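You operate a simulated robot arm through the tools that you are given. There is no shell and no other tool.

You run a simulated robot arm. Do the job below in one go: nothing can be reset, and whatever is moved stays where it is left.

TASK
Set flow screw 1 OUT to 5 and 1 IN to 4, then run cylinder 1 out and in.

Only the result counts: the job must be done as asked and must still hold three seconds after the hand-in. Knocking over, shifting, dropping, spilling or breaking anything else fails it.

THE ROBOT
A 6-joint arm with a four-finger gripper, fixed in place. Base frame: the origin is on the floor under the middle of its stand, x ahead of it, y to its left, z up; the work surface is at about z = 880. Units: mm, degrees, N and s.
It reaches about 1012 mm from its shoulder. Its first joint turns from -166.0 to 166.0 degrees. Payload 3.43 kg.
Tool frame: the origin (TCP) lies between the finger pads and is the grasp point; the fingertips stand 30 mm ahead of it; z points along the fingers, y is the line along which they close. The gripper opens to 120 mm; its body begins 85 mm behind the TCP.
Orientation is that of the tool frame in the base frame, as a unit quaternion [x, y, z, w]. With the fingers straight down and closing along the base's y, the tool's x points along the base's -x, its y along +y and its z along -z.

THE INTERFACE
- The arm moves only by the tool apply_moves. Its argument "targets" is a list of rows, each a list of 2 entries, a list of its own where there are three numbers: the shift along the tool's x, y, z in mm, then the turn, a rotation vector about the tool's x, y, z in degrees. In form: [[[dx, dy, dz], [ax, ay, az]], ...]. A call has 1 to 20 rows; each row shifts and turns the commanded pose from where the row before left it, along the tool's axes as they then stand. "fingers" is the gripper command, from -1 (fully open) to 1 (shut), values between in proportion, set as the call begins (left out, the last holds). A row lasts 0.2 s, in which the tool goes at most 50 mm and 8.6 degrees; a call with a longer step from one row to the next is refused whole, and so is a gripper value outside its range. A pose out of reach is approached as far as the arm can. The call stops where the force on the tool passes 80 N (or 10 N more than at its start, if that is more) or the arm is blocked; 0.2 s more then pass. Each finger travels about 136.2 mm/s and halts on what it meets, pressing with about 43 N; the grip force reading is that of the motor and also rises with nothing between the fingers. The clock runs only during rows and for 0.2 s after the last one: add rows that do not move to give the fingers time. The reply holds the time, the measured pose of the TCP, the force on the tool along the base axes, the opening and the grip force, in the units named above and with some noise, with the torque about the TCP (base axes, N m) and any sound that the robot's microphone picked up, and new pictures: "pictures" is both (left out), scene, wrist or none.
- Cameras (640 x 400 px; columns grow to the right, rows downward): "scene" is fixed at [399.8, 501.1, 1604.4]; the picture's right is [-0.98, -0.18, 0.00], its down [-0.17, 0.91, -0.38] and it looks along [0.07, -0.38, -0.92] (base axes); focal length 317 px, centre (320, 200). "wrist" rides on the gripper at [71, -17, -121] in the tool frame; the picture's right is [0.23, 0.97, 0.00], its down [-0.81, 0.19, -0.55] and it looks along [-0.54, 0.13, 0.83] (tool axes); focal length 275 px, centre (320, 200). There is no depth. A picture from a camera that has moved, and an enlarged one, comes with that camera's place and axes in the base frame and with its lens.
- enlarge(camera, box): a new picture of the part [left, top, right, bottom] of that camera's present view, enlarged. No time passes.
- job_done(): hands the job in; it is judged then, once.

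Places have to be worked out from the pictures, the camera data and where the tool is seen. Open the gripper and draw the arm clear of the work before you hand the job in, unless the task says otherwise.

The tools are called after "Call:" as a command line: name --argument value ..., lists and objects as JSON in quotes. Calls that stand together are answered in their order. apply_moves: Moves the arm, as the interface text tells. Its arguments: {"type":"object","properties":{"targets":{"type":"array","items":{"type":"array"}},"fingers":{"type":"number"},"pictures":{"type":"string","enum":["both","scene","wrist","none"]}},"required":["targets"]} The other tools are called the same way: enlarge (camera, box) takes an enlarged picture of a part of a camera's view; job_done () hands the job in.

At the start:

```text
t: 0.0
ee_pos: [352.1, 385.0, 1300.7]
orientation: [0.0, 1.0, 0.002, 0.0]
ft_force: [0.5, 0.6, 0.6]
moment: [-0.02, 0.0, 0.0]
grip_width: 120.0
grip_force: 0.0
```

scene: 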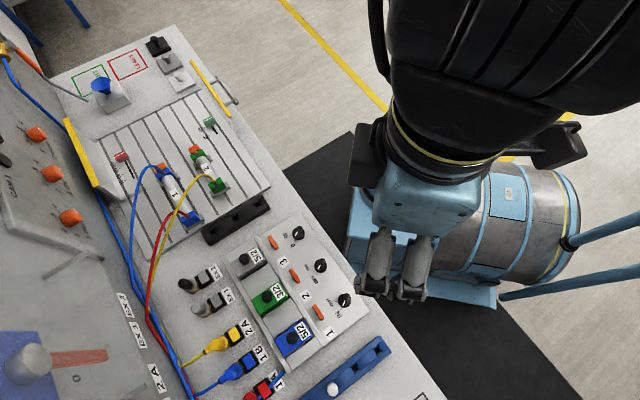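
wrist: 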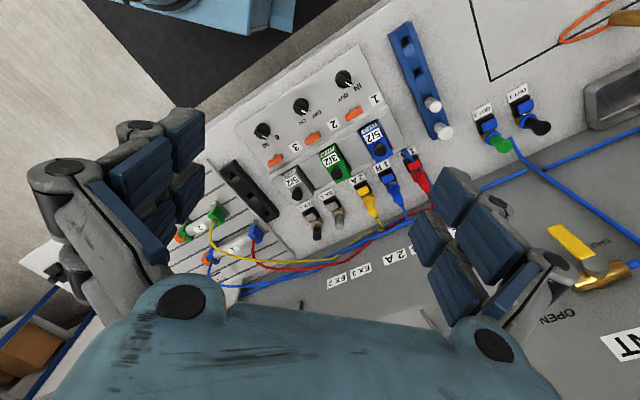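

I start by enlarging the pictures to understand the bench layout before moving.

Call:
enlarge --camera "scene" --box '[200, 200, 400, 400]'

Call:
enlarge --camera "scene" --box '[60, 80, 280, 260]'

Call:
enlarge --camera "wrist" --box '[230, 40, 470, 240]'

Call:
enlarge --camera "scene" --box '[0, 0, 250, 400]'

```text
2.00 times, centred on (300, 300) of scene
camera zoom: at [399.8, 501.1, 1604.4], right [-0.98, -0.18, 0.0], down [-0.17, 0.91, -0.38], along [0.07, -0.38, -0.92], focal length 634 px, centre (360, 0)
```

zoom: 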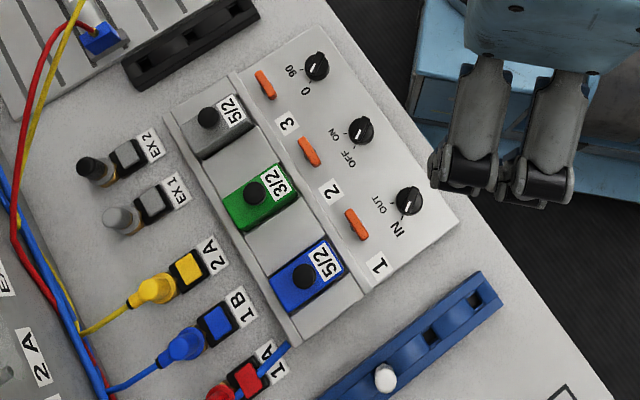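

```text
2.22 times, centred on (170, 170) of scene
camera zoom: at [399.8, 501.1, 1604.4], right [-0.98, -0.18, 0.0], down [-0.17, 0.91, -0.38], along [0.07, -0.38, -0.92], focal length 704 px, centre (653, 267)
```

zoom: 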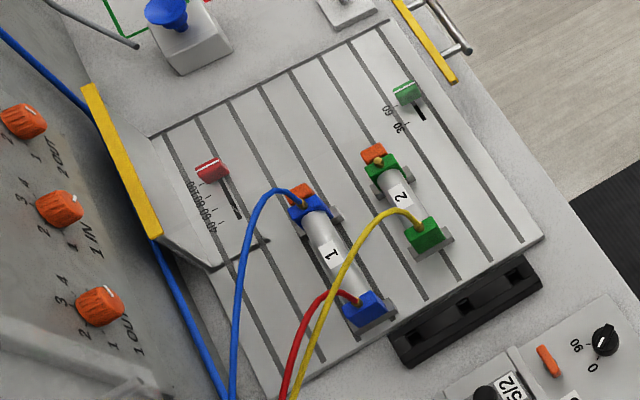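

```text
2.00 times, centred on (350, 140) of wrist
camera zoom: at [280.3, 368.5, 1421.4], right [-0.23, 0.97, 0.0], down [0.81, 0.19, 0.55], along [0.54, 0.13, -0.83], focal length 551 px, centre (260, 320)
```

zoom: 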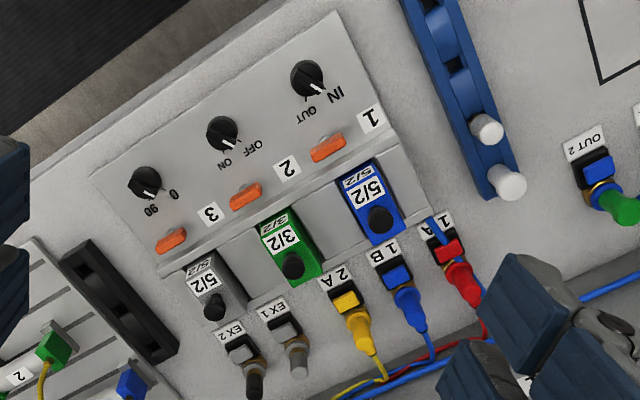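

```text
1.00 times, centred on (125, 200) of scene (not enlarged: the box is as wide or as high as the picture)
camera zoom: at [399.8, 501.1, 1604.4], right [-0.98, -0.18, 0.0], down [-0.17, 0.91, -0.38], along [0.07, -0.38, -0.92], focal length 317 px, centre (515, 200)
```

zoom: 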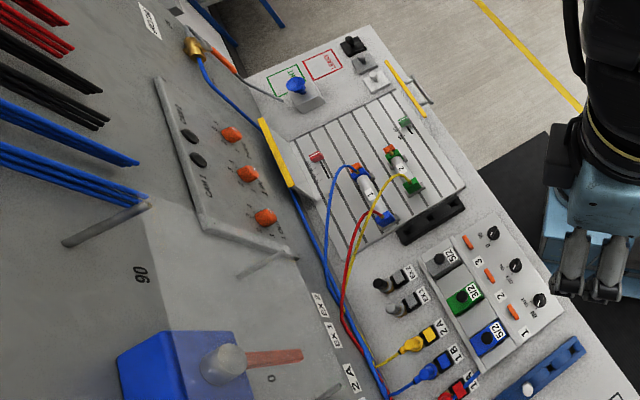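

The layout: an orange flow-screw panel on the wall side, switches 1–3 on a bench panel, and a main valve. I zoom in on each for labels and pointer marks.

Call:
enlarge --camera "scene" --box '[0, 100, 100, 260]'

Call:
enlarge --camera "scene" --box '[300, 220, 380, 340]'

Call:
enlarge --camera "scene" --box '[0, 240, 200, 400]'

Call:
enlarge --camera "wrist" --box '[440, 0, 640, 400]'

Call:
enlarge --camera "scene" --box '[100, 140, 240, 260]'

Call:
enlarge --camera "wrist" --box '[320, 50, 420, 150]'

```text
2.50 times, centred on (50, 180) of scene
camera zoom: at [399.8, 501.1, 1604.4], right [-0.98, -0.18, 0.0], down [-0.17, 0.91, -0.38], along [0.07, -0.38, -0.92], focal length 792 px, centre (995, 250)
```

zoom: 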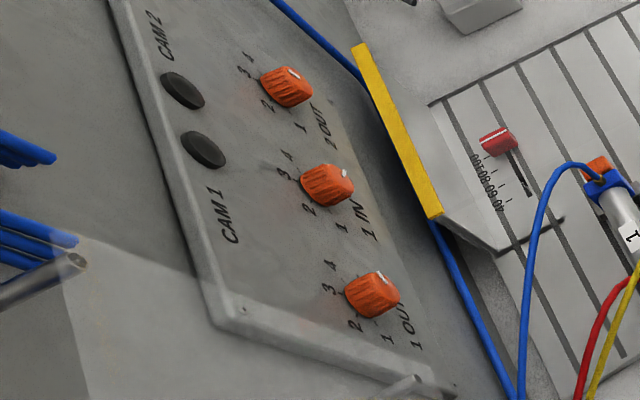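

```text
3.33 times, centred on (340, 280) of scene
camera zoom: at [399.8, 501.1, 1604.4], right [-0.98, -0.18, 0.0], down [-0.17, 0.91, -0.38], along [0.07, -0.38, -0.92], focal length 1057 px, centre (253, -67)
```

zoom: 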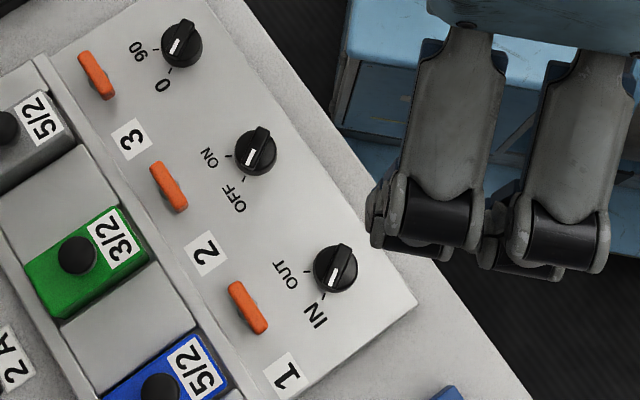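

```text
2.50 times, centred on (100, 320) of scene
camera zoom: at [399.8, 501.1, 1604.4], right [-0.98, -0.18, 0.0], down [-0.17, 0.91, -0.38], along [0.07, -0.38, -0.92], focal length 792 px, centre (870, -100)
```

zoom: 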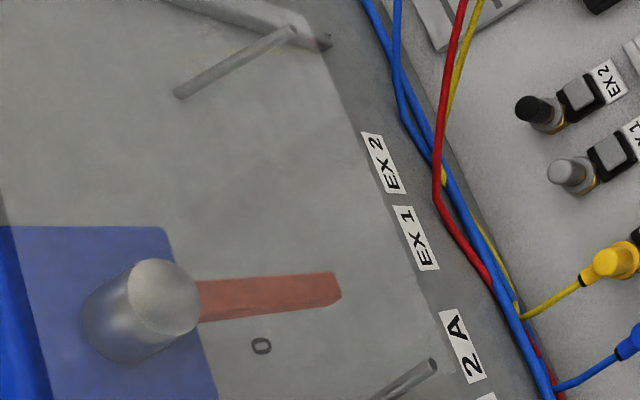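

```text
1.00 times, centred on (540, 200) of wrist (not enlarged: the box is as wide or as high as the picture)
camera zoom: at [280.3, 368.5, 1421.4], right [-0.23, 0.97, 0.0], down [0.81, 0.19, 0.55], along [0.54, 0.13, -0.83], focal length 275 px, centre (100, 200)
```

zoom: 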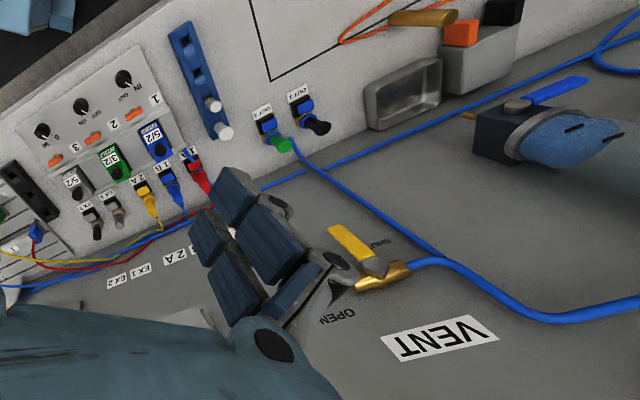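

```text
3.33 times, centred on (170, 200) of scene
camera zoom: at [399.8, 501.1, 1604.4], right [-0.98, -0.18, 0.0], down [-0.17, 0.91, -0.38], along [0.07, -0.38, -0.92], focal length 1057 px, centre (820, 200)
```

zoom: 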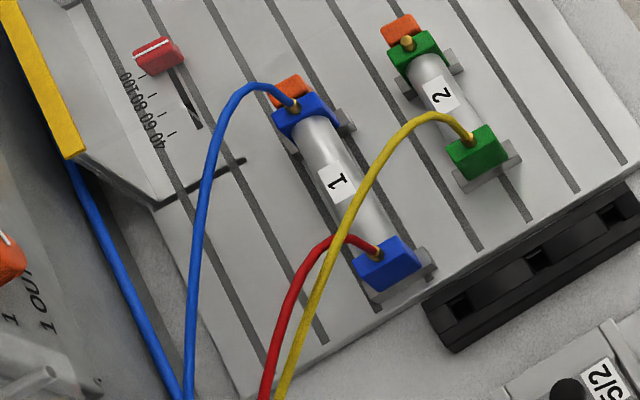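

```text
4.00 times, centred on (370, 100) of wrist
camera zoom: at [280.3, 368.5, 1421.4], right [-0.23, 0.97, 0.0], down [0.81, 0.19, 0.55], along [0.54, 0.13, -0.83], focal length 1101 px, centre (120, 600)
```

zoom: 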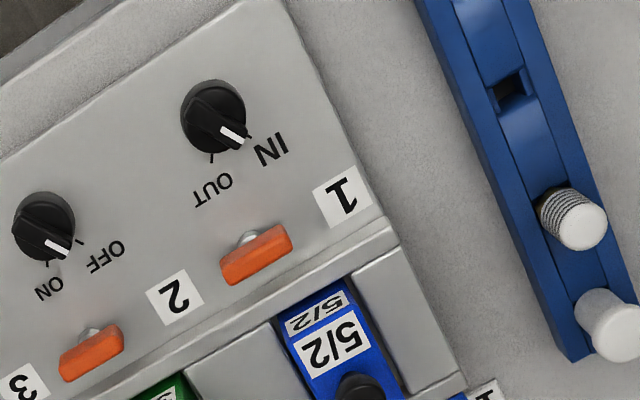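

Triangulating between the two cameras puts switch 1 near (359, 430, 900) with the bench turned 45° from the base, and the flow screws on a wall roughly at (834, 403, 1112). I yaw the tool 45° and move right to get a good wrist view of the panel.

Call:
apply_moves --targets '[[[0, 0, 0], [0, 0, -7.5]], [[0, 0, 0], [0, 0, -7.5]], [[0, 0, 0], [0, 0, -7.5]], [[0, 0, 0], [0, 0, -7.5]], [[0, 0, 0], [0, 0, -7.5]], [[0, 0, 0], [0, 0, -7.5]], [[0, -40, 0], [0, 0, 0]], [[0, -40, 0], [0, 0, 0]], [[0, -40, 0], [0, 0, 0]], [[0, -40, 0], [0, 0, 0]], [[0, -40, 0], [0, 0, 0]]]' --pictures "both"

```text
t: 2.4
ee_pos: [477.2, 241.3, 1305.3]
orientation: [-0.383, 0.924, -0.002, 0.005]
ft_force: [0.9, 1.2, -0.3]
moment: [-0.01, -0.02, -0.01]
grip_width: 120.1
grip_force: 0.1
camera wrist: at [437.9, 179.1, 1425.2], right [-0.85, 0.53, -0.01], down [0.43, 0.71, 0.56], along [0.3, 0.47, -0.83], focal length 275 px, centre (320, 200)
```

scene: 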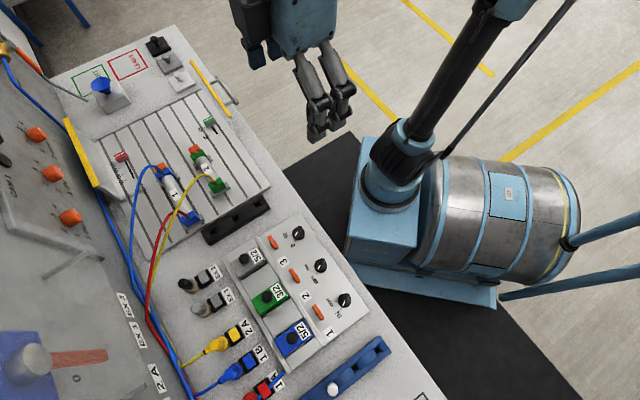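
wrist: 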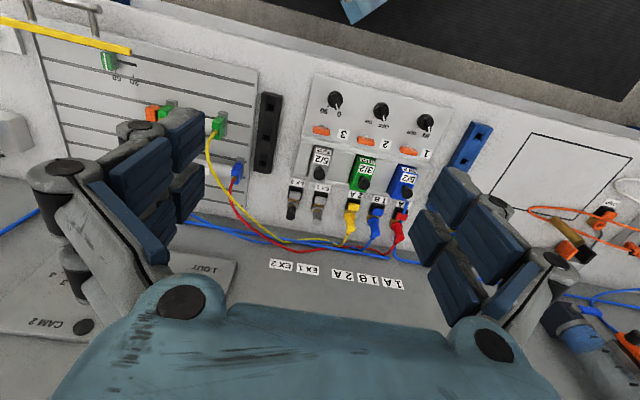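

The wrist image is upside down relative to the wall; I'll tilt the tool up about 45° and shift further right so the flow-screw panel comes into view.

Call:
apply_moves --targets '[[[0, -45, 0], [0, -7.5, 0]], [[0, -45, 0], [0, -7.5, 0]], [[0, -45, 0], [0, -7.5, 0]], [[0, -45, 0], [0, -7.5, 0]], [[0, -30, 0], [0, -7.5, 0]], [[0, 0, 0], [0, -7.5, 0]]]' --pictures "both"

```text
t: 3.8
ee_pos: [627.0, 97.4, 1308.0]
orientation: [-0.353, 0.851, 0.146, 0.36]
ft_force: [0.2, 1.0, -0.1]
moment: [-0.03, -0.01, 0.0]
grip_width: 119.9
grip_force: 0.2
camera wrist: at [542.2, -11.0, 1341.1], right [-0.8, 0.57, -0.17], down [-0.02, 0.26, 0.96], along [0.6, 0.78, -0.2], focal length 275 px, centre (320, 200)
```

scene: 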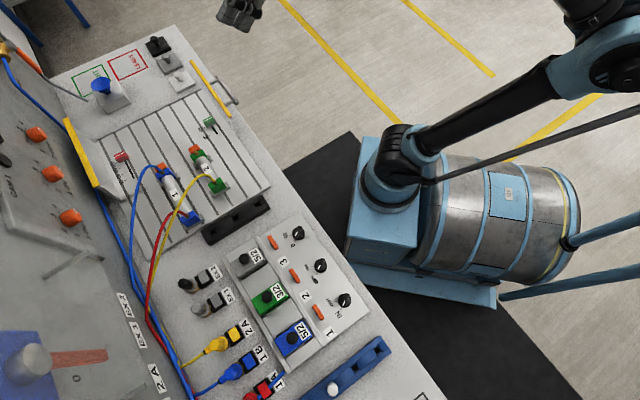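
wrist: 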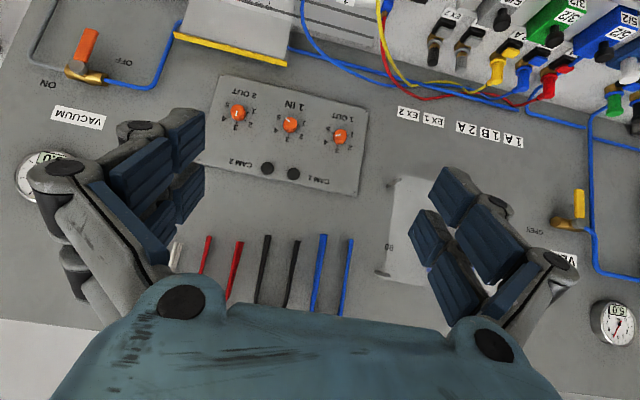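

The panel is now visible face-on (upside down). I enlarge the flow screws, the right-hand gauge and the vent valve.

Call:
enlarge --camera "wrist" --box '[210, 75, 370, 175]'

Call:
enlarge --camera "wrist" --box '[480, 180, 640, 380]'

Call:
enlarge --camera "wrist" --box '[0, 20, 160, 220]'

Call:
enlarge --camera "wrist" --box '[370, 100, 530, 300]'

```text
4.00 times, centred on (290, 125) of wrist
camera zoom: at [542.2, -11.0, 1341.1], right [-0.8, 0.57, -0.17], down [-0.02, 0.26, 0.96], along [0.6, 0.78, -0.2], focal length 1101 px, centre (440, 500)
```

zoom: 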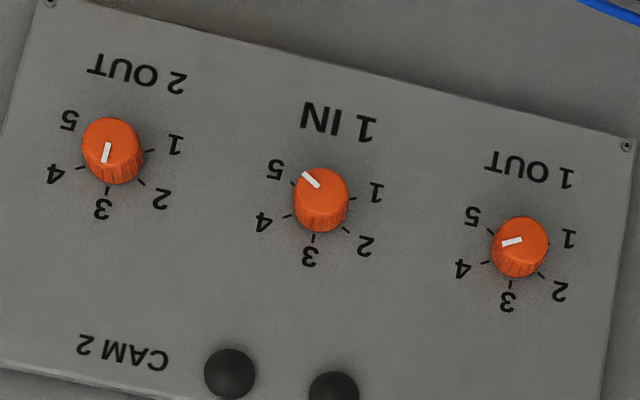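

```text
2.00 times, centred on (560, 280) of wrist
camera zoom: at [542.2, -11.0, 1341.1], right [-0.8, 0.57, -0.17], down [-0.02, 0.26, 0.96], along [0.6, 0.78, -0.2], focal length 551 px, centre (-160, 40)
```

zoom: 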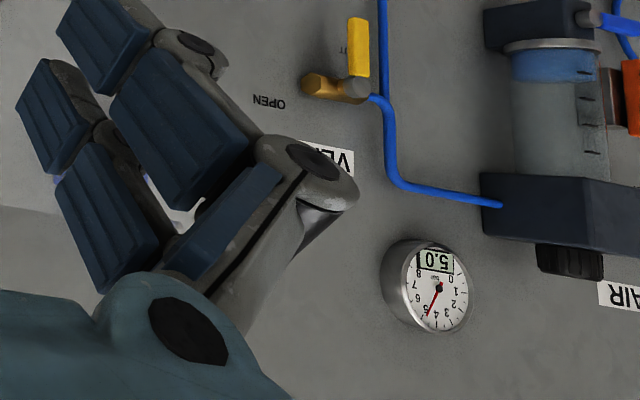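

```text
2.00 times, centred on (80, 120) of wrist
camera zoom: at [542.2, -11.0, 1341.1], right [-0.8, 0.57, -0.17], down [-0.02, 0.26, 0.96], along [0.6, 0.78, -0.2], focal length 551 px, centre (800, 360)
```

zoom: 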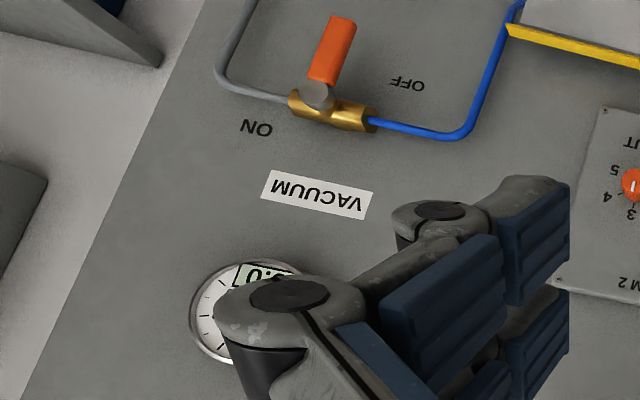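

```text
2.00 times, centred on (450, 200) of wrist
camera zoom: at [542.2, -11.0, 1341.1], right [-0.8, 0.57, -0.17], down [-0.02, 0.26, 0.96], along [0.6, 0.78, -0.2], focal length 551 px, centre (60, 200)
```

zoom: 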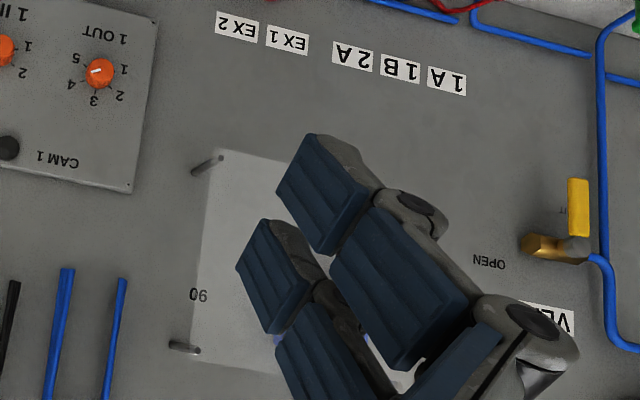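

Findings: air is at 5.0 bar, 1 OUT points to 4 and 1 IN points to 5, with divisions about 60° apart. I level the tool so it points straight at the wall and line up roughly with 1 OUT (about f=868 depth, z≈1107), setting a smaller finger opening.

Call:
apply_moves --targets '[[[0, 0, 0], [0, -7.5, 0]], [[0, 0, 0], [0, -7.5, 0]], [[0, 0, 0], [0, -7.5, 0]], [[0, 0, 0], [0, -7.5, 0]], [[0, 0, 0], [0, -7.5, 0]], [[0, 0, 0], [0, -7.5, 0]], [[40, 13, 20], [0, 0, 0]], [[40, 13, 20], [0, 0, 0]], [[40, 13, 20], [0, 0, 0]], [[40, 13, 20], [0, 0, 0]], [[0, 0, 0], [0, 0, 0]]]' --fingers 0.1 --pictures "both"

```text
t: 6.2
ee_pos: [648.6, 189.9, 1145.6]
orientation: [-0.272, 0.65, 0.269, 0.657]
ft_force: [0.8, -0.1, 0.1]
moment: [0.01, 0.01, 0.01]
grip_width: 54.0
grip_force: 0.0
camera wrist: at [576.0, 92.9, 1073.6], right [-0.68, 0.69, -0.24], down [-0.54, -0.26, 0.8], along [0.49, 0.68, 0.54], focal length 275 px, centre (320, 200)
```

scene: 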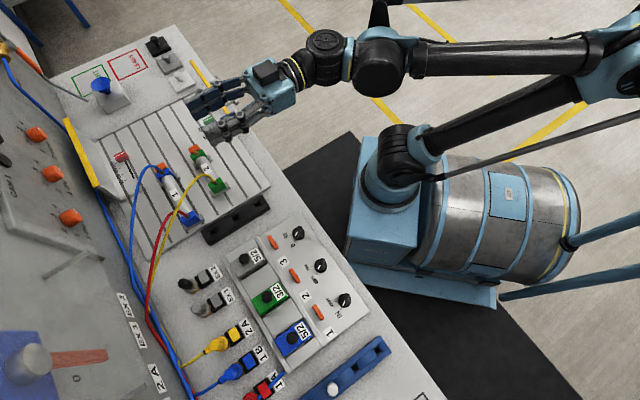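
wrist: 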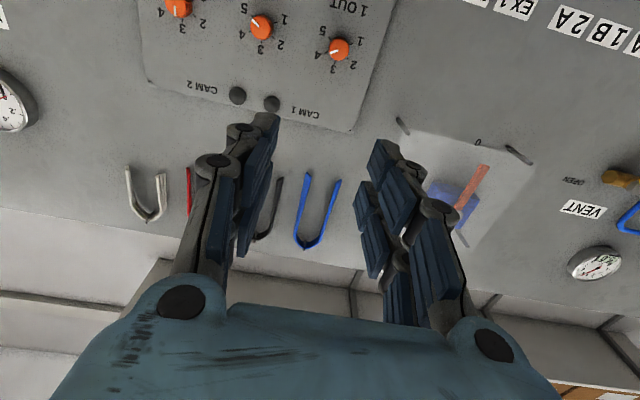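

The tool is level and the estimate matches the picture within a few pixels. I enlarge the 1 OUT knob to refine its position.

Call:
enlarge --camera "wrist" --box '[220, 0, 380, 100]'

Call:
enlarge --camera "wrist" --box '[160, 100, 480, 300]'

```text
4.00 times, centred on (300, 50) of wrist
camera zoom: at [576.0, 92.9, 1073.6], right [-0.68, 0.69, -0.24], down [-0.54, -0.26, 0.8], along [0.49, 0.68, 0.54], focal length 1101 px, centre (400, 800)
```

zoom: 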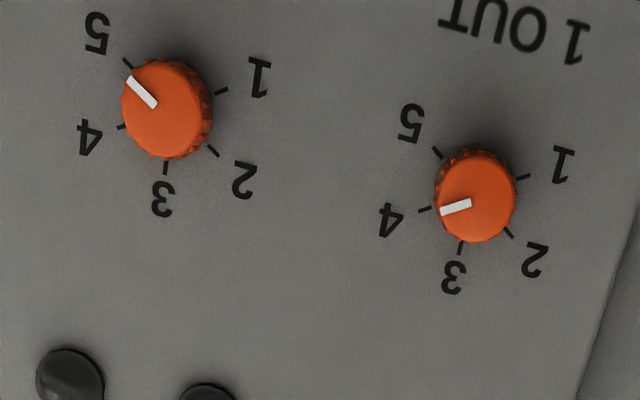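

```text
2.00 times, centred on (320, 200) of wrist
camera zoom: at [576.0, 92.9, 1073.6], right [-0.68, 0.69, -0.24], down [-0.54, -0.26, 0.8], along [0.49, 0.68, 0.54], focal length 551 px, centre (320, 200)
```

zoom: 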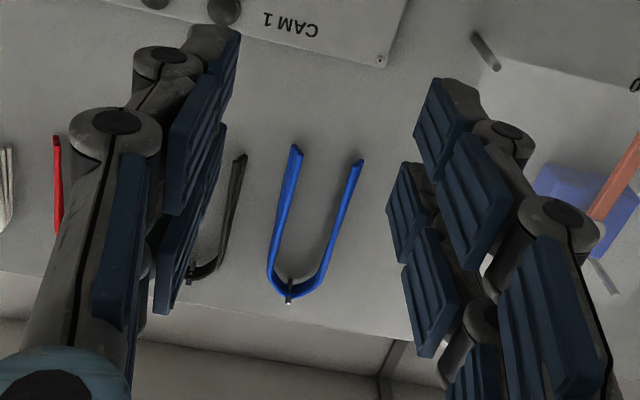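

Refined estimate: 1 OUT axis at e1≈310, z≈1104 with its cap face at depth ≈868, 25 mm diameter. I move in to about 48 mm short of the cap, then pre-roll −30° so that the +60° turn is symmetric.

Call:
apply_moves --targets '[[[8.3, 2.9, 39.4], [0, 0.4, 0.44]], [[8.3, 2.9, 39.4], [0, 0, 0]], [[8.3, 2.9, 39.4], [0, 0, 0]], [[8.3, 2.9, 39.4], [0, 0, 0]], [[8.4, 2.8, 39.4], [0, 0, 0]], [[0, 0, 0], [0, 0, -7.5]], [[0, 0, 0], [0, 0, -7.5]], [[0, 0, 0], [0, 0, -7.5]], [[0, 0, 0], [0, 0, -7.5]], [[0, 0, 0], [0, 0, 0]]]' --fingers 0.1 --pictures "both"

```text
t: 8.4
ee_pos: [777.2, 337.8, 1107.1]
orientation: [-0.431, 0.56, 0.091, 0.702]
ft_force: [-0.2, 0.7, 0.7]
moment: [0.04, 0.0, 0.0]
grip_width: 53.9
grip_force: 0.1
camera wrist: at [727.2, 217.1, 1053.5], right [-0.51, 0.52, -0.69], down [-0.8, 0.01, 0.6], along [0.32, 0.86, 0.4], focal length 275 px, centre (320, 200)
```

scene: 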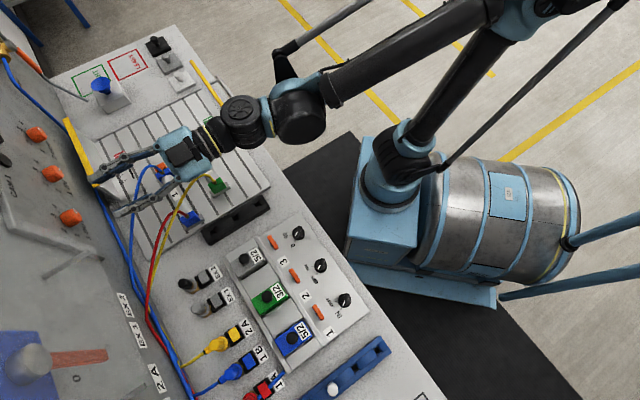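
wrist: 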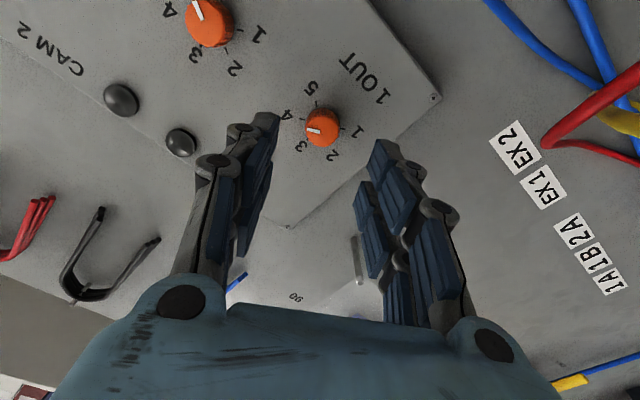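

The TCP is at depth 788, e1 311, z 1107, and the knob is nearly on the tool axis. I enlarge to refine the lateral error.

Call:
enlarge --camera "wrist" --box '[240, 60, 400, 160]'

Call:
enlarge --camera "scene" --box '[40, 130, 200, 230]'

```text
4.00 times, centred on (320, 110) of wrist
camera zoom: at [727.2, 217.1, 1053.5], right [-0.51, 0.52, -0.69], down [-0.8, 0.01, 0.6], along [0.32, 0.86, 0.4], focal length 1101 px, centre (320, 560)
```

zoom: 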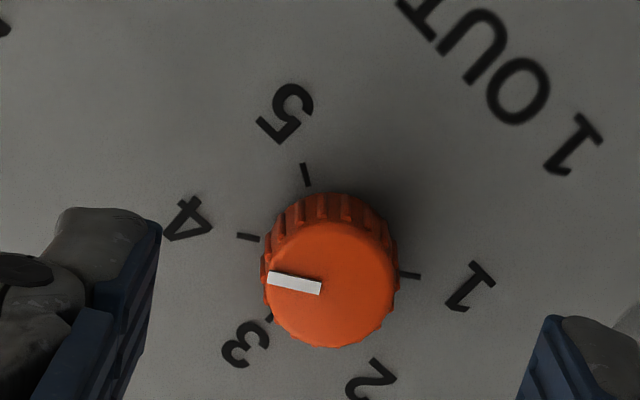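

```text
4.00 times, centred on (120, 180) of scene
camera zoom: at [399.8, 501.1, 1604.4], right [-0.98, -0.18, 0.0], down [-0.17, 0.91, -0.38], along [0.07, -0.38, -0.92], focal length 1268 px, centre (1120, 280)
```

zoom: 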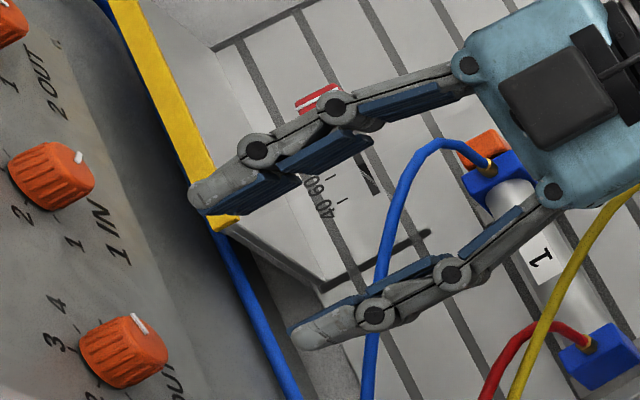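

The knob axis is about +1.6, +1.6 mm off in tool x/y. I correct that and advance 60 mm so the fingertips straddle the knob, still short of the panel.

Call:
apply_moves --targets '[[[1.6, 1.6, 0], [0, 0, 0]], [[0, 0, 20], [0, 0, 0]], [[0, 0, 20], [0, 0, 0]], [[0, 0, 18], [0, 0, 0]], [[0, 0, 0], [0, 0, 0]]]' --fingers 0.1 --pictures "both"

Call:
enlarge --camera "wrist" --box '[200, 80, 440, 230]'

Call:
enlarge --camera "scene" --box '[20, 160, 180, 260]'

```text
t: 9.6
ee_pos: [817.2, 379.5, 1106.4]
orientation: [-0.429, 0.561, 0.093, 0.702]
ft_force: [0.0, 0.2, -0.1]
moment: [-0.02, 0.01, 0.04]
grip_width: 54.0
grip_force: 0.1
camera wrist: at [766.8, 259.1, 1051.6], right [-0.51, 0.52, -0.69], down [-0.8, 0.01, 0.61], along [0.32, 0.86, 0.4], focal length 275 px, centre (320, 200)
```

scene: 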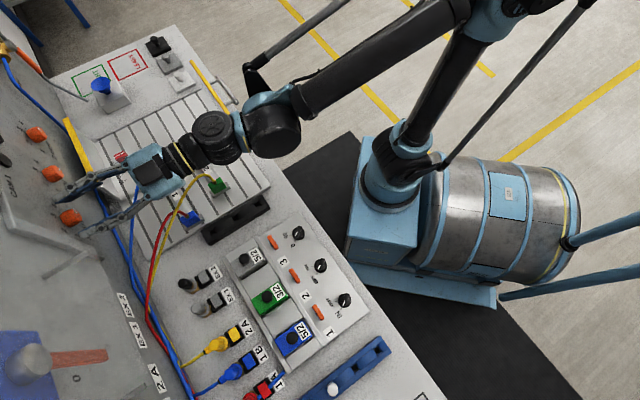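
wrist: 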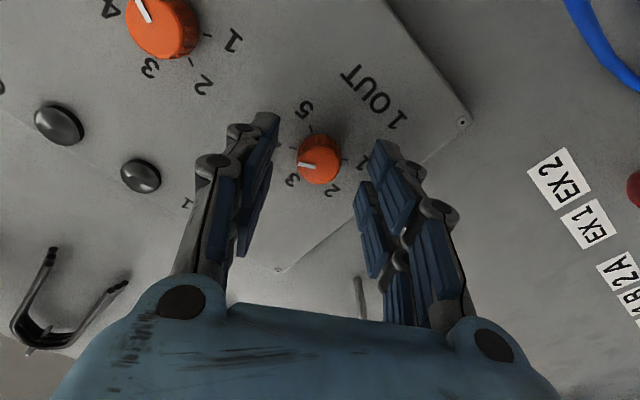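

```text
2.67 times, centred on (320, 155) of wrist
camera zoom: at [766.8, 259.1, 1051.6], right [-0.51, 0.52, -0.69], down [-0.8, 0.01, 0.61], along [0.32, 0.86, 0.4], focal length 734 px, centre (320, 320)
```

zoom: 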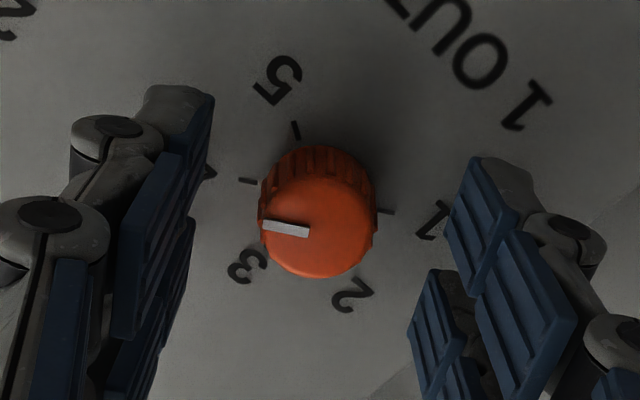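

```text
4.00 times, centred on (100, 210) of scene
camera zoom: at [399.8, 501.1, 1604.4], right [-0.98, -0.18, 0.0], down [-0.17, 0.91, -0.38], along [0.07, -0.38, -0.92], focal length 1268 px, centre (1200, 160)
```

zoom: 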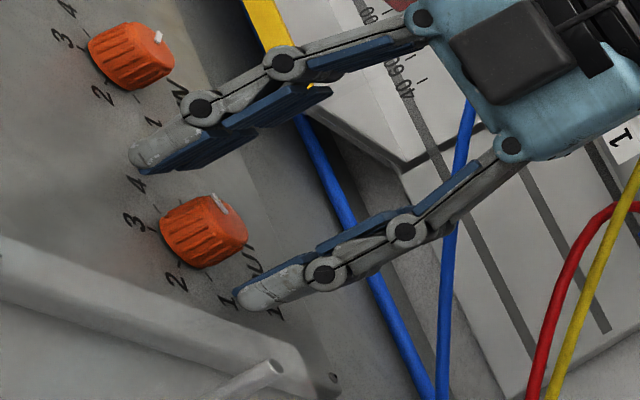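

The knob is centred within about 1 mm between the fingers, tips roughly 10 mm off the panel. I advance 3 mm more and close on the knob.

Call:
apply_moves --targets '[[[0.6, 0, 3], [0, 0, 0]], [[0, 0, 0], [0, 0, 0]]]' --fingers 0.1 --pictures "none"

Call:
apply_moves --targets '[[[0, 0, 0], [0, 0, 0]], [[0, 0, 0], [0, 0, 0]], [[0, 0, 0], [0, 0, 0]]]' --fingers 1 --pictures "both"

Call:
enlarge --camera "wrist" --box '[200, 80, 440, 230]'

```text
t: 10.2
ee_pos: [818.4, 380.9, 1105.9]
orientation: [-0.429, 0.561, 0.091, 0.702]
ft_force: [-0.2, 1.2, 0.6]
moment: [0.02, 0.01, -0.03]
grip_width: 54.0
grip_force: 0.1
```

```text
t: 11.0
ee_pos: [819.7, 380.2, 1105.7]
orientation: [-0.43, 0.561, 0.091, 0.702]
ft_force: [0.3, -3.4, -0.3]
moment: [-0.07, 0.07, -0.18]
grip_width: 22.9
grip_force: 44.7
camera wrist: at [769.4, 260.2, 1051.2], right [-0.51, 0.52, -0.69], down [-0.8, 0.01, 0.61], along [0.32, 0.86, 0.4], focal length 275 px, centre (320, 200)
```

scene: 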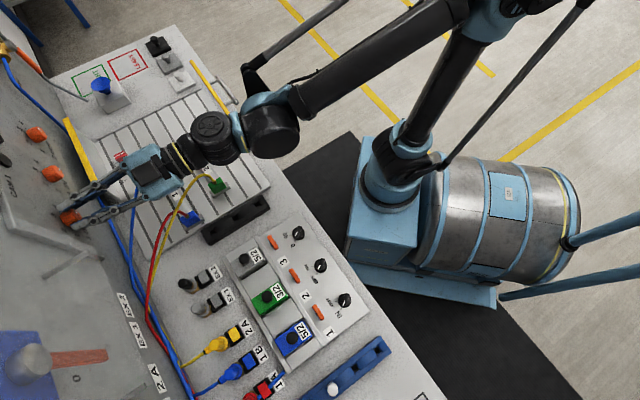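
wrist: 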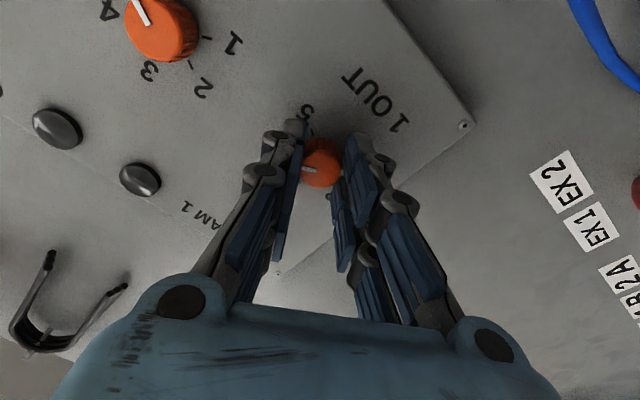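

```text
2.67 times, centred on (320, 155) of wrist
camera zoom: at [769.4, 260.2, 1051.2], right [-0.51, 0.52, -0.69], down [-0.8, 0.01, 0.61], along [0.32, 0.86, 0.4], focal length 734 px, centre (320, 320)
```

zoom: 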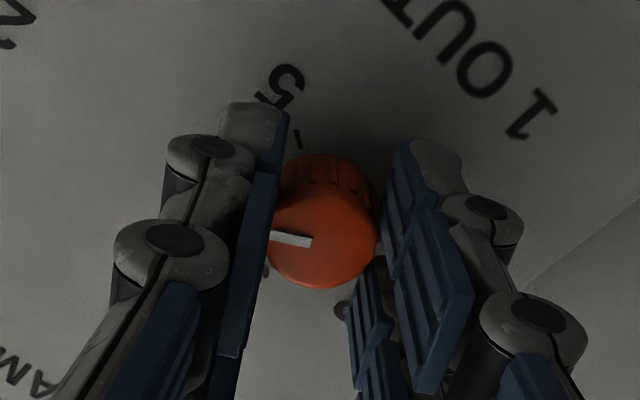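

Gripped at 22.9 mm with small side forces. I turn clockwise (+ about tool z) 30° first and check that the pointer follows.

Call:
apply_moves --targets '[[[0, 0, 0], [0, 0, 5]], [[0, 0, 0], [0, 0, 5]], [[0, 0, 0], [0, 0, 5]], [[0, 0, 0], [0, 0, 5]], [[0, 0, 0], [0, 0, 5]], [[0, 0, 0], [0, 0, 5]], [[0, 0, 0], [0, 0, 0]]]' --fingers 1 --pictures "wrist"

Call:
enlarge --camera "wrist" --box '[200, 80, 440, 230]'

```text
t: 12.6
ee_pos: [818.8, 379.8, 1104.3]
orientation: [-0.27, 0.653, 0.271, 0.654]
ft_force: [-17.4, -10.3, -4.4]
moment: [0.08, -0.01, 0.11]
grip_width: 22.9
grip_force: 45.2
camera wrist: at [746.0, 283.8, 1033.2], right [-0.69, 0.69, -0.23], down [-0.53, -0.26, 0.81], along [0.5, 0.68, 0.54], focal length 275 px, centre (320, 200)
```

wrist: 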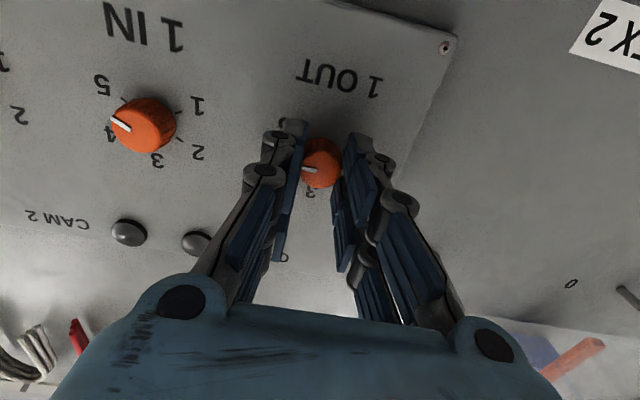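

```text
2.67 times, centred on (320, 155) of wrist
camera zoom: at [746.0, 283.8, 1033.2], right [-0.69, 0.69, -0.23], down [-0.53, -0.26, 0.81], along [0.5, 0.68, 0.54], focal length 734 px, centre (320, 320)
```

zoom: 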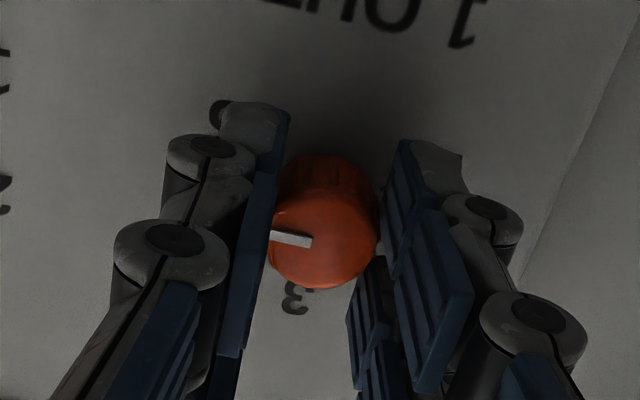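

The pointer follows the gripper. There's a mild axial push of ~20 N; I continue another 33° (the pointer began a few degrees short of 4), then release to check.

Call:
apply_moves --targets '[[[0, 0, -0.3], [0, 0, 5]], [[0, 0, -0.3], [0, 0, 5]], [[0, 0, -0.2], [0, 0, 5]], [[0, 0, -0.2], [0, 0, 5]], [[0, 0, 0], [0, 0, 5]], [[0, 0, 0], [0, 0, 5]], [[0, 0, 0], [0, 0, 3]], [[0, 0, 0], [0, 0, 0]]]' --fingers 1 --pictures "wrist"

Call:
enlarge --camera "wrist" --box '[200, 80, 440, 230]'

```text
t: 14.4
ee_pos: [818.6, 379.4, 1104.0]
orientation: [-0.073, 0.703, 0.445, 0.55]
ft_force: [6.3, 6.4, 5.5]
moment: [0.01, -0.15, -0.01]
grip_width: 23.0
grip_force: 44.8
camera wrist: at [716.3, 313.2, 1035.5], right [-0.67, 0.67, 0.34], down [-0.19, -0.59, 0.78], along [0.72, 0.46, 0.52], focal length 275 px, centre (320, 200)
```

wrist: 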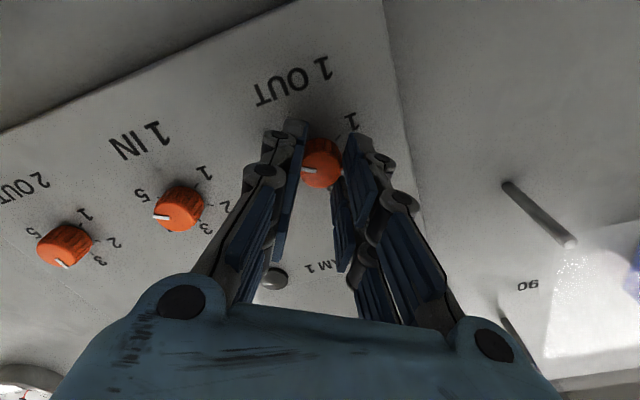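

```text
2.67 times, centred on (320, 155) of wrist
camera zoom: at [716.3, 313.2, 1035.5], right [-0.67, 0.67, 0.34], down [-0.19, -0.59, 0.78], along [0.72, 0.46, 0.52], focal length 734 px, centre (320, 320)
```

zoom: 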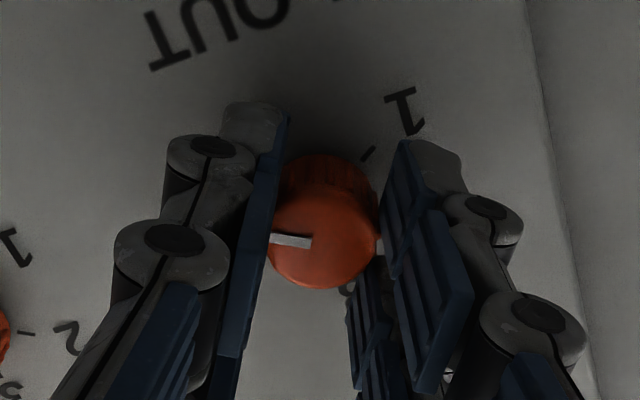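

Total turn is +63°. I open the fingers and look at where the pointer sits relative to 5.

Call:
apply_moves --targets '[[[0, 0, 0], [0, 0, 0]], [[0, 0, 0], [0, 0, 0]], [[0, 0, -20], [0, 0, 0]], [[0, 0, -20], [0, 0, 0]], [[0, 0, -20], [0, 0, 0]], [[0, 0, 0], [0, 0, 0]]]' --fingers 0.1 --pictures "both"

Call:
enlarge --camera "wrist" --box '[240, 60, 400, 160]'

Call:
enlarge --camera "wrist" --box '[100, 100, 260, 200]'

```text
t: 15.8
ee_pos: [776.0, 339.2, 1104.7]
orientation: [-0.074, 0.702, 0.445, 0.55]
ft_force: [-0.4, 0.2, -0.9]
moment: [-0.01, -0.05, 0.0]
grip_width: 53.9
grip_force: 0.0
camera wrist: at [673.8, 271.2, 1035.8], right [-0.67, 0.67, 0.34], down [-0.19, -0.59, 0.78], along [0.72, 0.46, 0.52], focal length 275 px, centre (320, 200)
```

scene: 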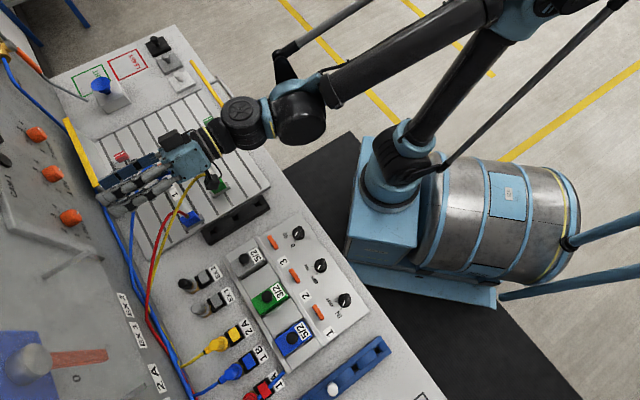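
wrist: 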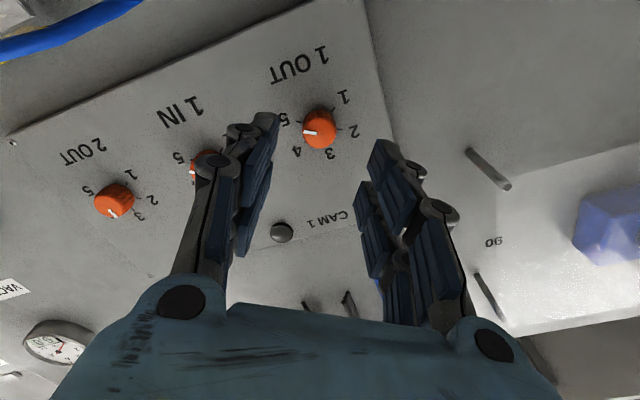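

```text
4.00 times, centred on (320, 110) of wrist
camera zoom: at [673.8, 271.2, 1035.8], right [-0.67, 0.67, 0.34], down [-0.19, -0.59, 0.78], along [0.72, 0.46, 0.52], focal length 1101 px, centre (320, 560)
```

zoom: 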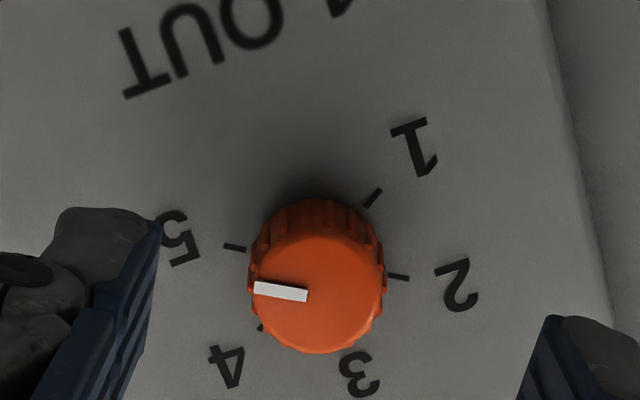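

```text
4.00 times, centred on (180, 150) of wrist
camera zoom: at [673.8, 271.2, 1035.8], right [-0.67, 0.67, 0.34], down [-0.19, -0.59, 0.78], along [0.72, 0.46, 0.52], focal length 1101 px, centre (880, 400)
```

zoom: 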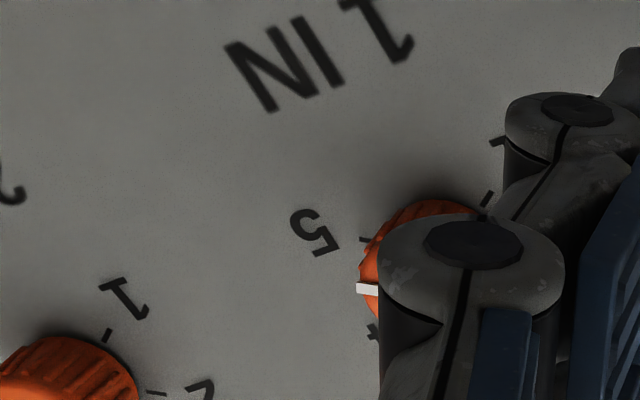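

1 OUT now sits on 5 (within about 2°). I move 101 mm to the right in front of 1 IN, keeping the +33° roll so the −60° turn has room.

Call:
apply_moves --targets '[[[-18.2, -28.5, 0], [0, 0, 0]], [[-18.2, -28.5, 0], [0, 0, 0]], [[-18.3, -28.5, 0], [0, 0, 0]], [[0, 0, 0], [0, 0, 0]]]' --fingers 0.1 --pictures "both"

Call:
enlarge --camera "wrist" --box '[240, 60, 400, 160]'

Call:
enlarge --camera "wrist" --box '[360, 0, 520, 100]'

```text
t: 16.8
ee_pos: [848.9, 266.1, 1102.2]
orientation: [-0.074, 0.702, 0.445, 0.551]
ft_force: [-0.2, 0.2, 0.1]
moment: [-0.01, 0.04, 0.01]
grip_width: 54.2
grip_force: 0.0
camera wrist: at [745.8, 198.9, 1033.5], right [-0.67, 0.67, 0.34], down [-0.19, -0.59, 0.78], along [0.72, 0.46, 0.52], focal length 275 px, centre (320, 200)
```

scene: 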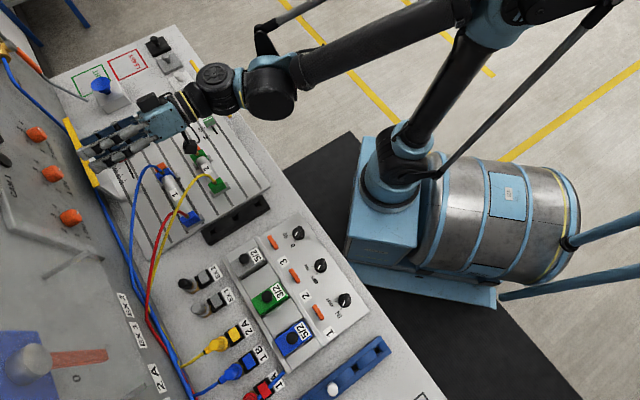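
wrist: 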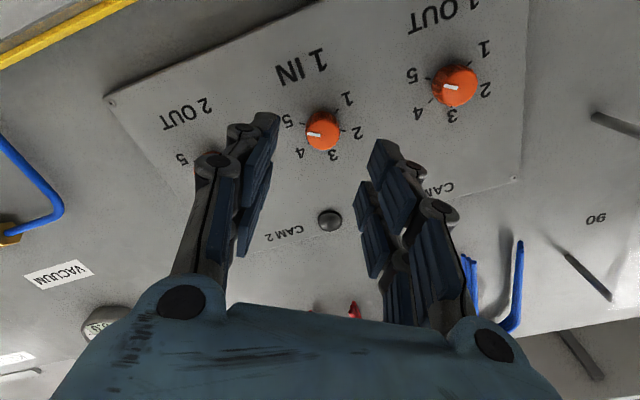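

```text
4.00 times, centred on (320, 110) of wrist
camera zoom: at [745.8, 198.9, 1033.5], right [-0.67, 0.67, 0.34], down [-0.19, -0.59, 0.78], along [0.72, 0.46, 0.52], focal length 1101 px, centre (320, 560)
```

zoom: 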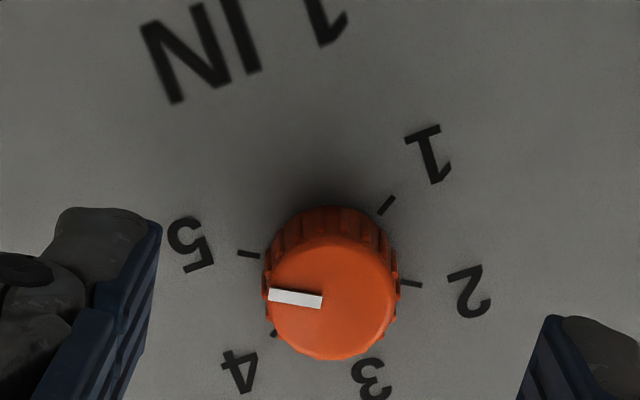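

```text
4.00 times, centred on (440, 50) of wrist
camera zoom: at [745.8, 198.9, 1033.5], right [-0.67, 0.67, 0.34], down [-0.19, -0.59, 0.78], along [0.72, 0.46, 0.52], focal length 1101 px, centre (-160, 800)
```

zoom: 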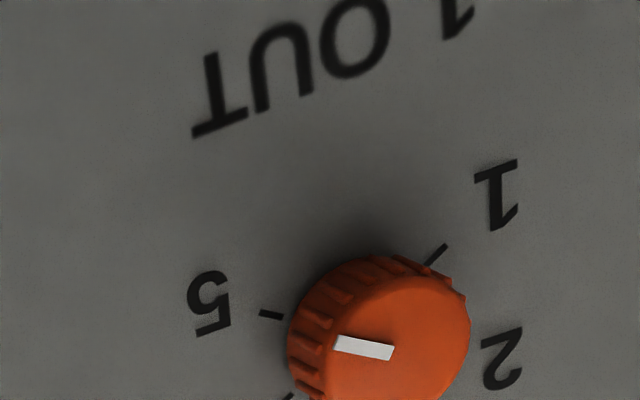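

1 IN's pointer is at about 4.93, so it needs roughly −56° to reach 4. I correct by (−0.7, +2.4) mm, advance 60 mm and grip.

Call:
apply_moves --targets '[[[-0.7, 2.4, 0], [0, 0, 0]], [[0, 0, 20], [0, 0, 0]], [[0, 0, 20], [0, 0, 0]], [[0, 0, 20], [0, 0, 0]], [[0, 0, 0], [0, 0, 0]]]' --fingers 0.1 --pictures "wrist"

Call:
enlarge --camera "wrist" --box '[200, 80, 440, 230]'

```text
t: 18.0
ee_pos: [889.1, 310.9, 1103.7]
orientation: [-0.073, 0.703, 0.446, 0.55]
ft_force: [-0.4, 0.9, -0.6]
moment: [-0.03, 0.05, -0.02]
grip_width: 53.8
grip_force: 0.0
camera wrist: at [786.9, 244.1, 1034.7], right [-0.67, 0.67, 0.34], down [-0.19, -0.59, 0.78], along [0.72, 0.46, 0.52], focal length 275 px, centre (320, 200)
```

wrist: 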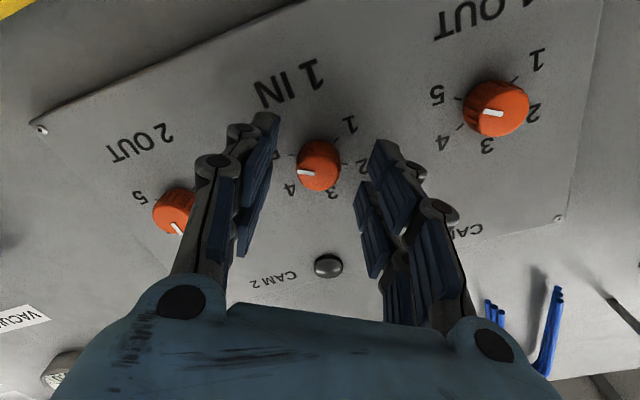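

```text
2.67 times, centred on (320, 155) of wrist
camera zoom: at [786.9, 244.1, 1034.7], right [-0.67, 0.67, 0.34], down [-0.19, -0.59, 0.78], along [0.72, 0.46, 0.52], focal length 734 px, centre (320, 320)
```

zoom: 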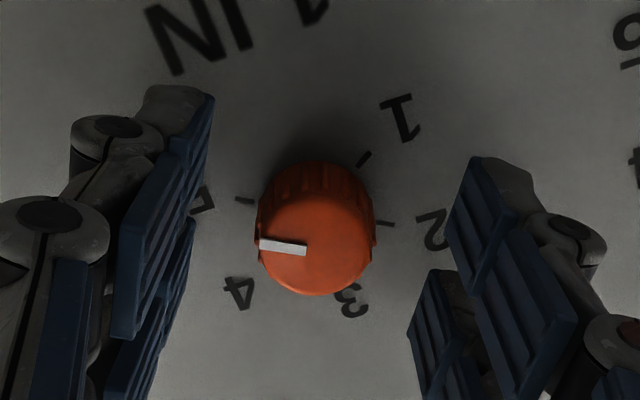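

Centred to within ~1.5 mm; I fine-correct, close on the knob and turn −30° first.

Call:
apply_moves --targets '[[[-1.5, -0.5, 0], [0, 0, 0]], [[0, 0, 0], [0, 0, 0]]]' --fingers 0.1 --pictures "none"

Call:
apply_moves --targets '[[[0, 0, 0], [0, 0, 0]], [[0, 0, 0], [0, 0, 0]], [[0, 0, 0], [0, 0, 0]]]' --fingers 1 --pictures "wrist"

Call:
enlarge --camera "wrist" --box '[200, 80, 440, 230]'

```text
t: 18.6
ee_pos: [891.2, 311.2, 1106.2]
orientation: [-0.074, 0.703, 0.445, 0.55]
ft_force: [-0.7, 0.2, 0.4]
moment: [-0.02, 0.01, -0.03]
grip_width: 54.0
grip_force: 0.0
```

```text
t: 19.4
ee_pos: [892.1, 309.0, 1105.7]
orientation: [-0.073, 0.703, 0.446, 0.55]
ft_force: [-2.0, -3.9, -2.4]
moment: [-0.01, 0.04, -0.05]
grip_width: 23.0
grip_force: 45.1
camera wrist: at [787.9, 242.6, 1036.0], right [-0.67, 0.67, 0.34], down [-0.19, -0.59, 0.78], along [0.72, 0.46, 0.52], focal length 275 px, centre (320, 200)
```

wrist: 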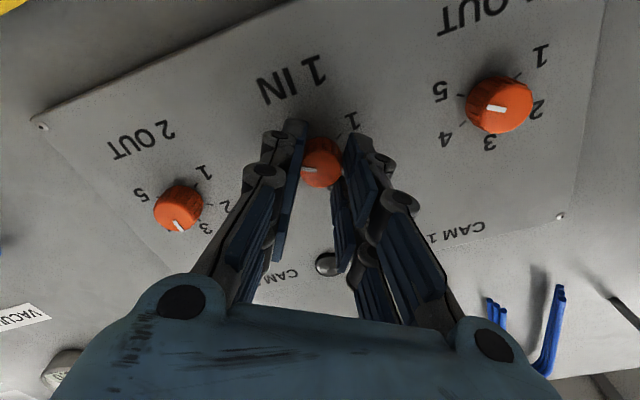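

```text
2.67 times, centred on (320, 155) of wrist
camera zoom: at [787.9, 242.6, 1036.0], right [-0.67, 0.67, 0.34], down [-0.19, -0.59, 0.78], along [0.72, 0.46, 0.52], focal length 734 px, centre (320, 320)
```

zoom: 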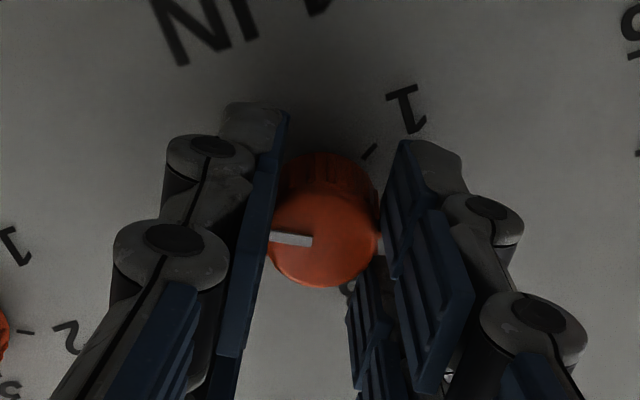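

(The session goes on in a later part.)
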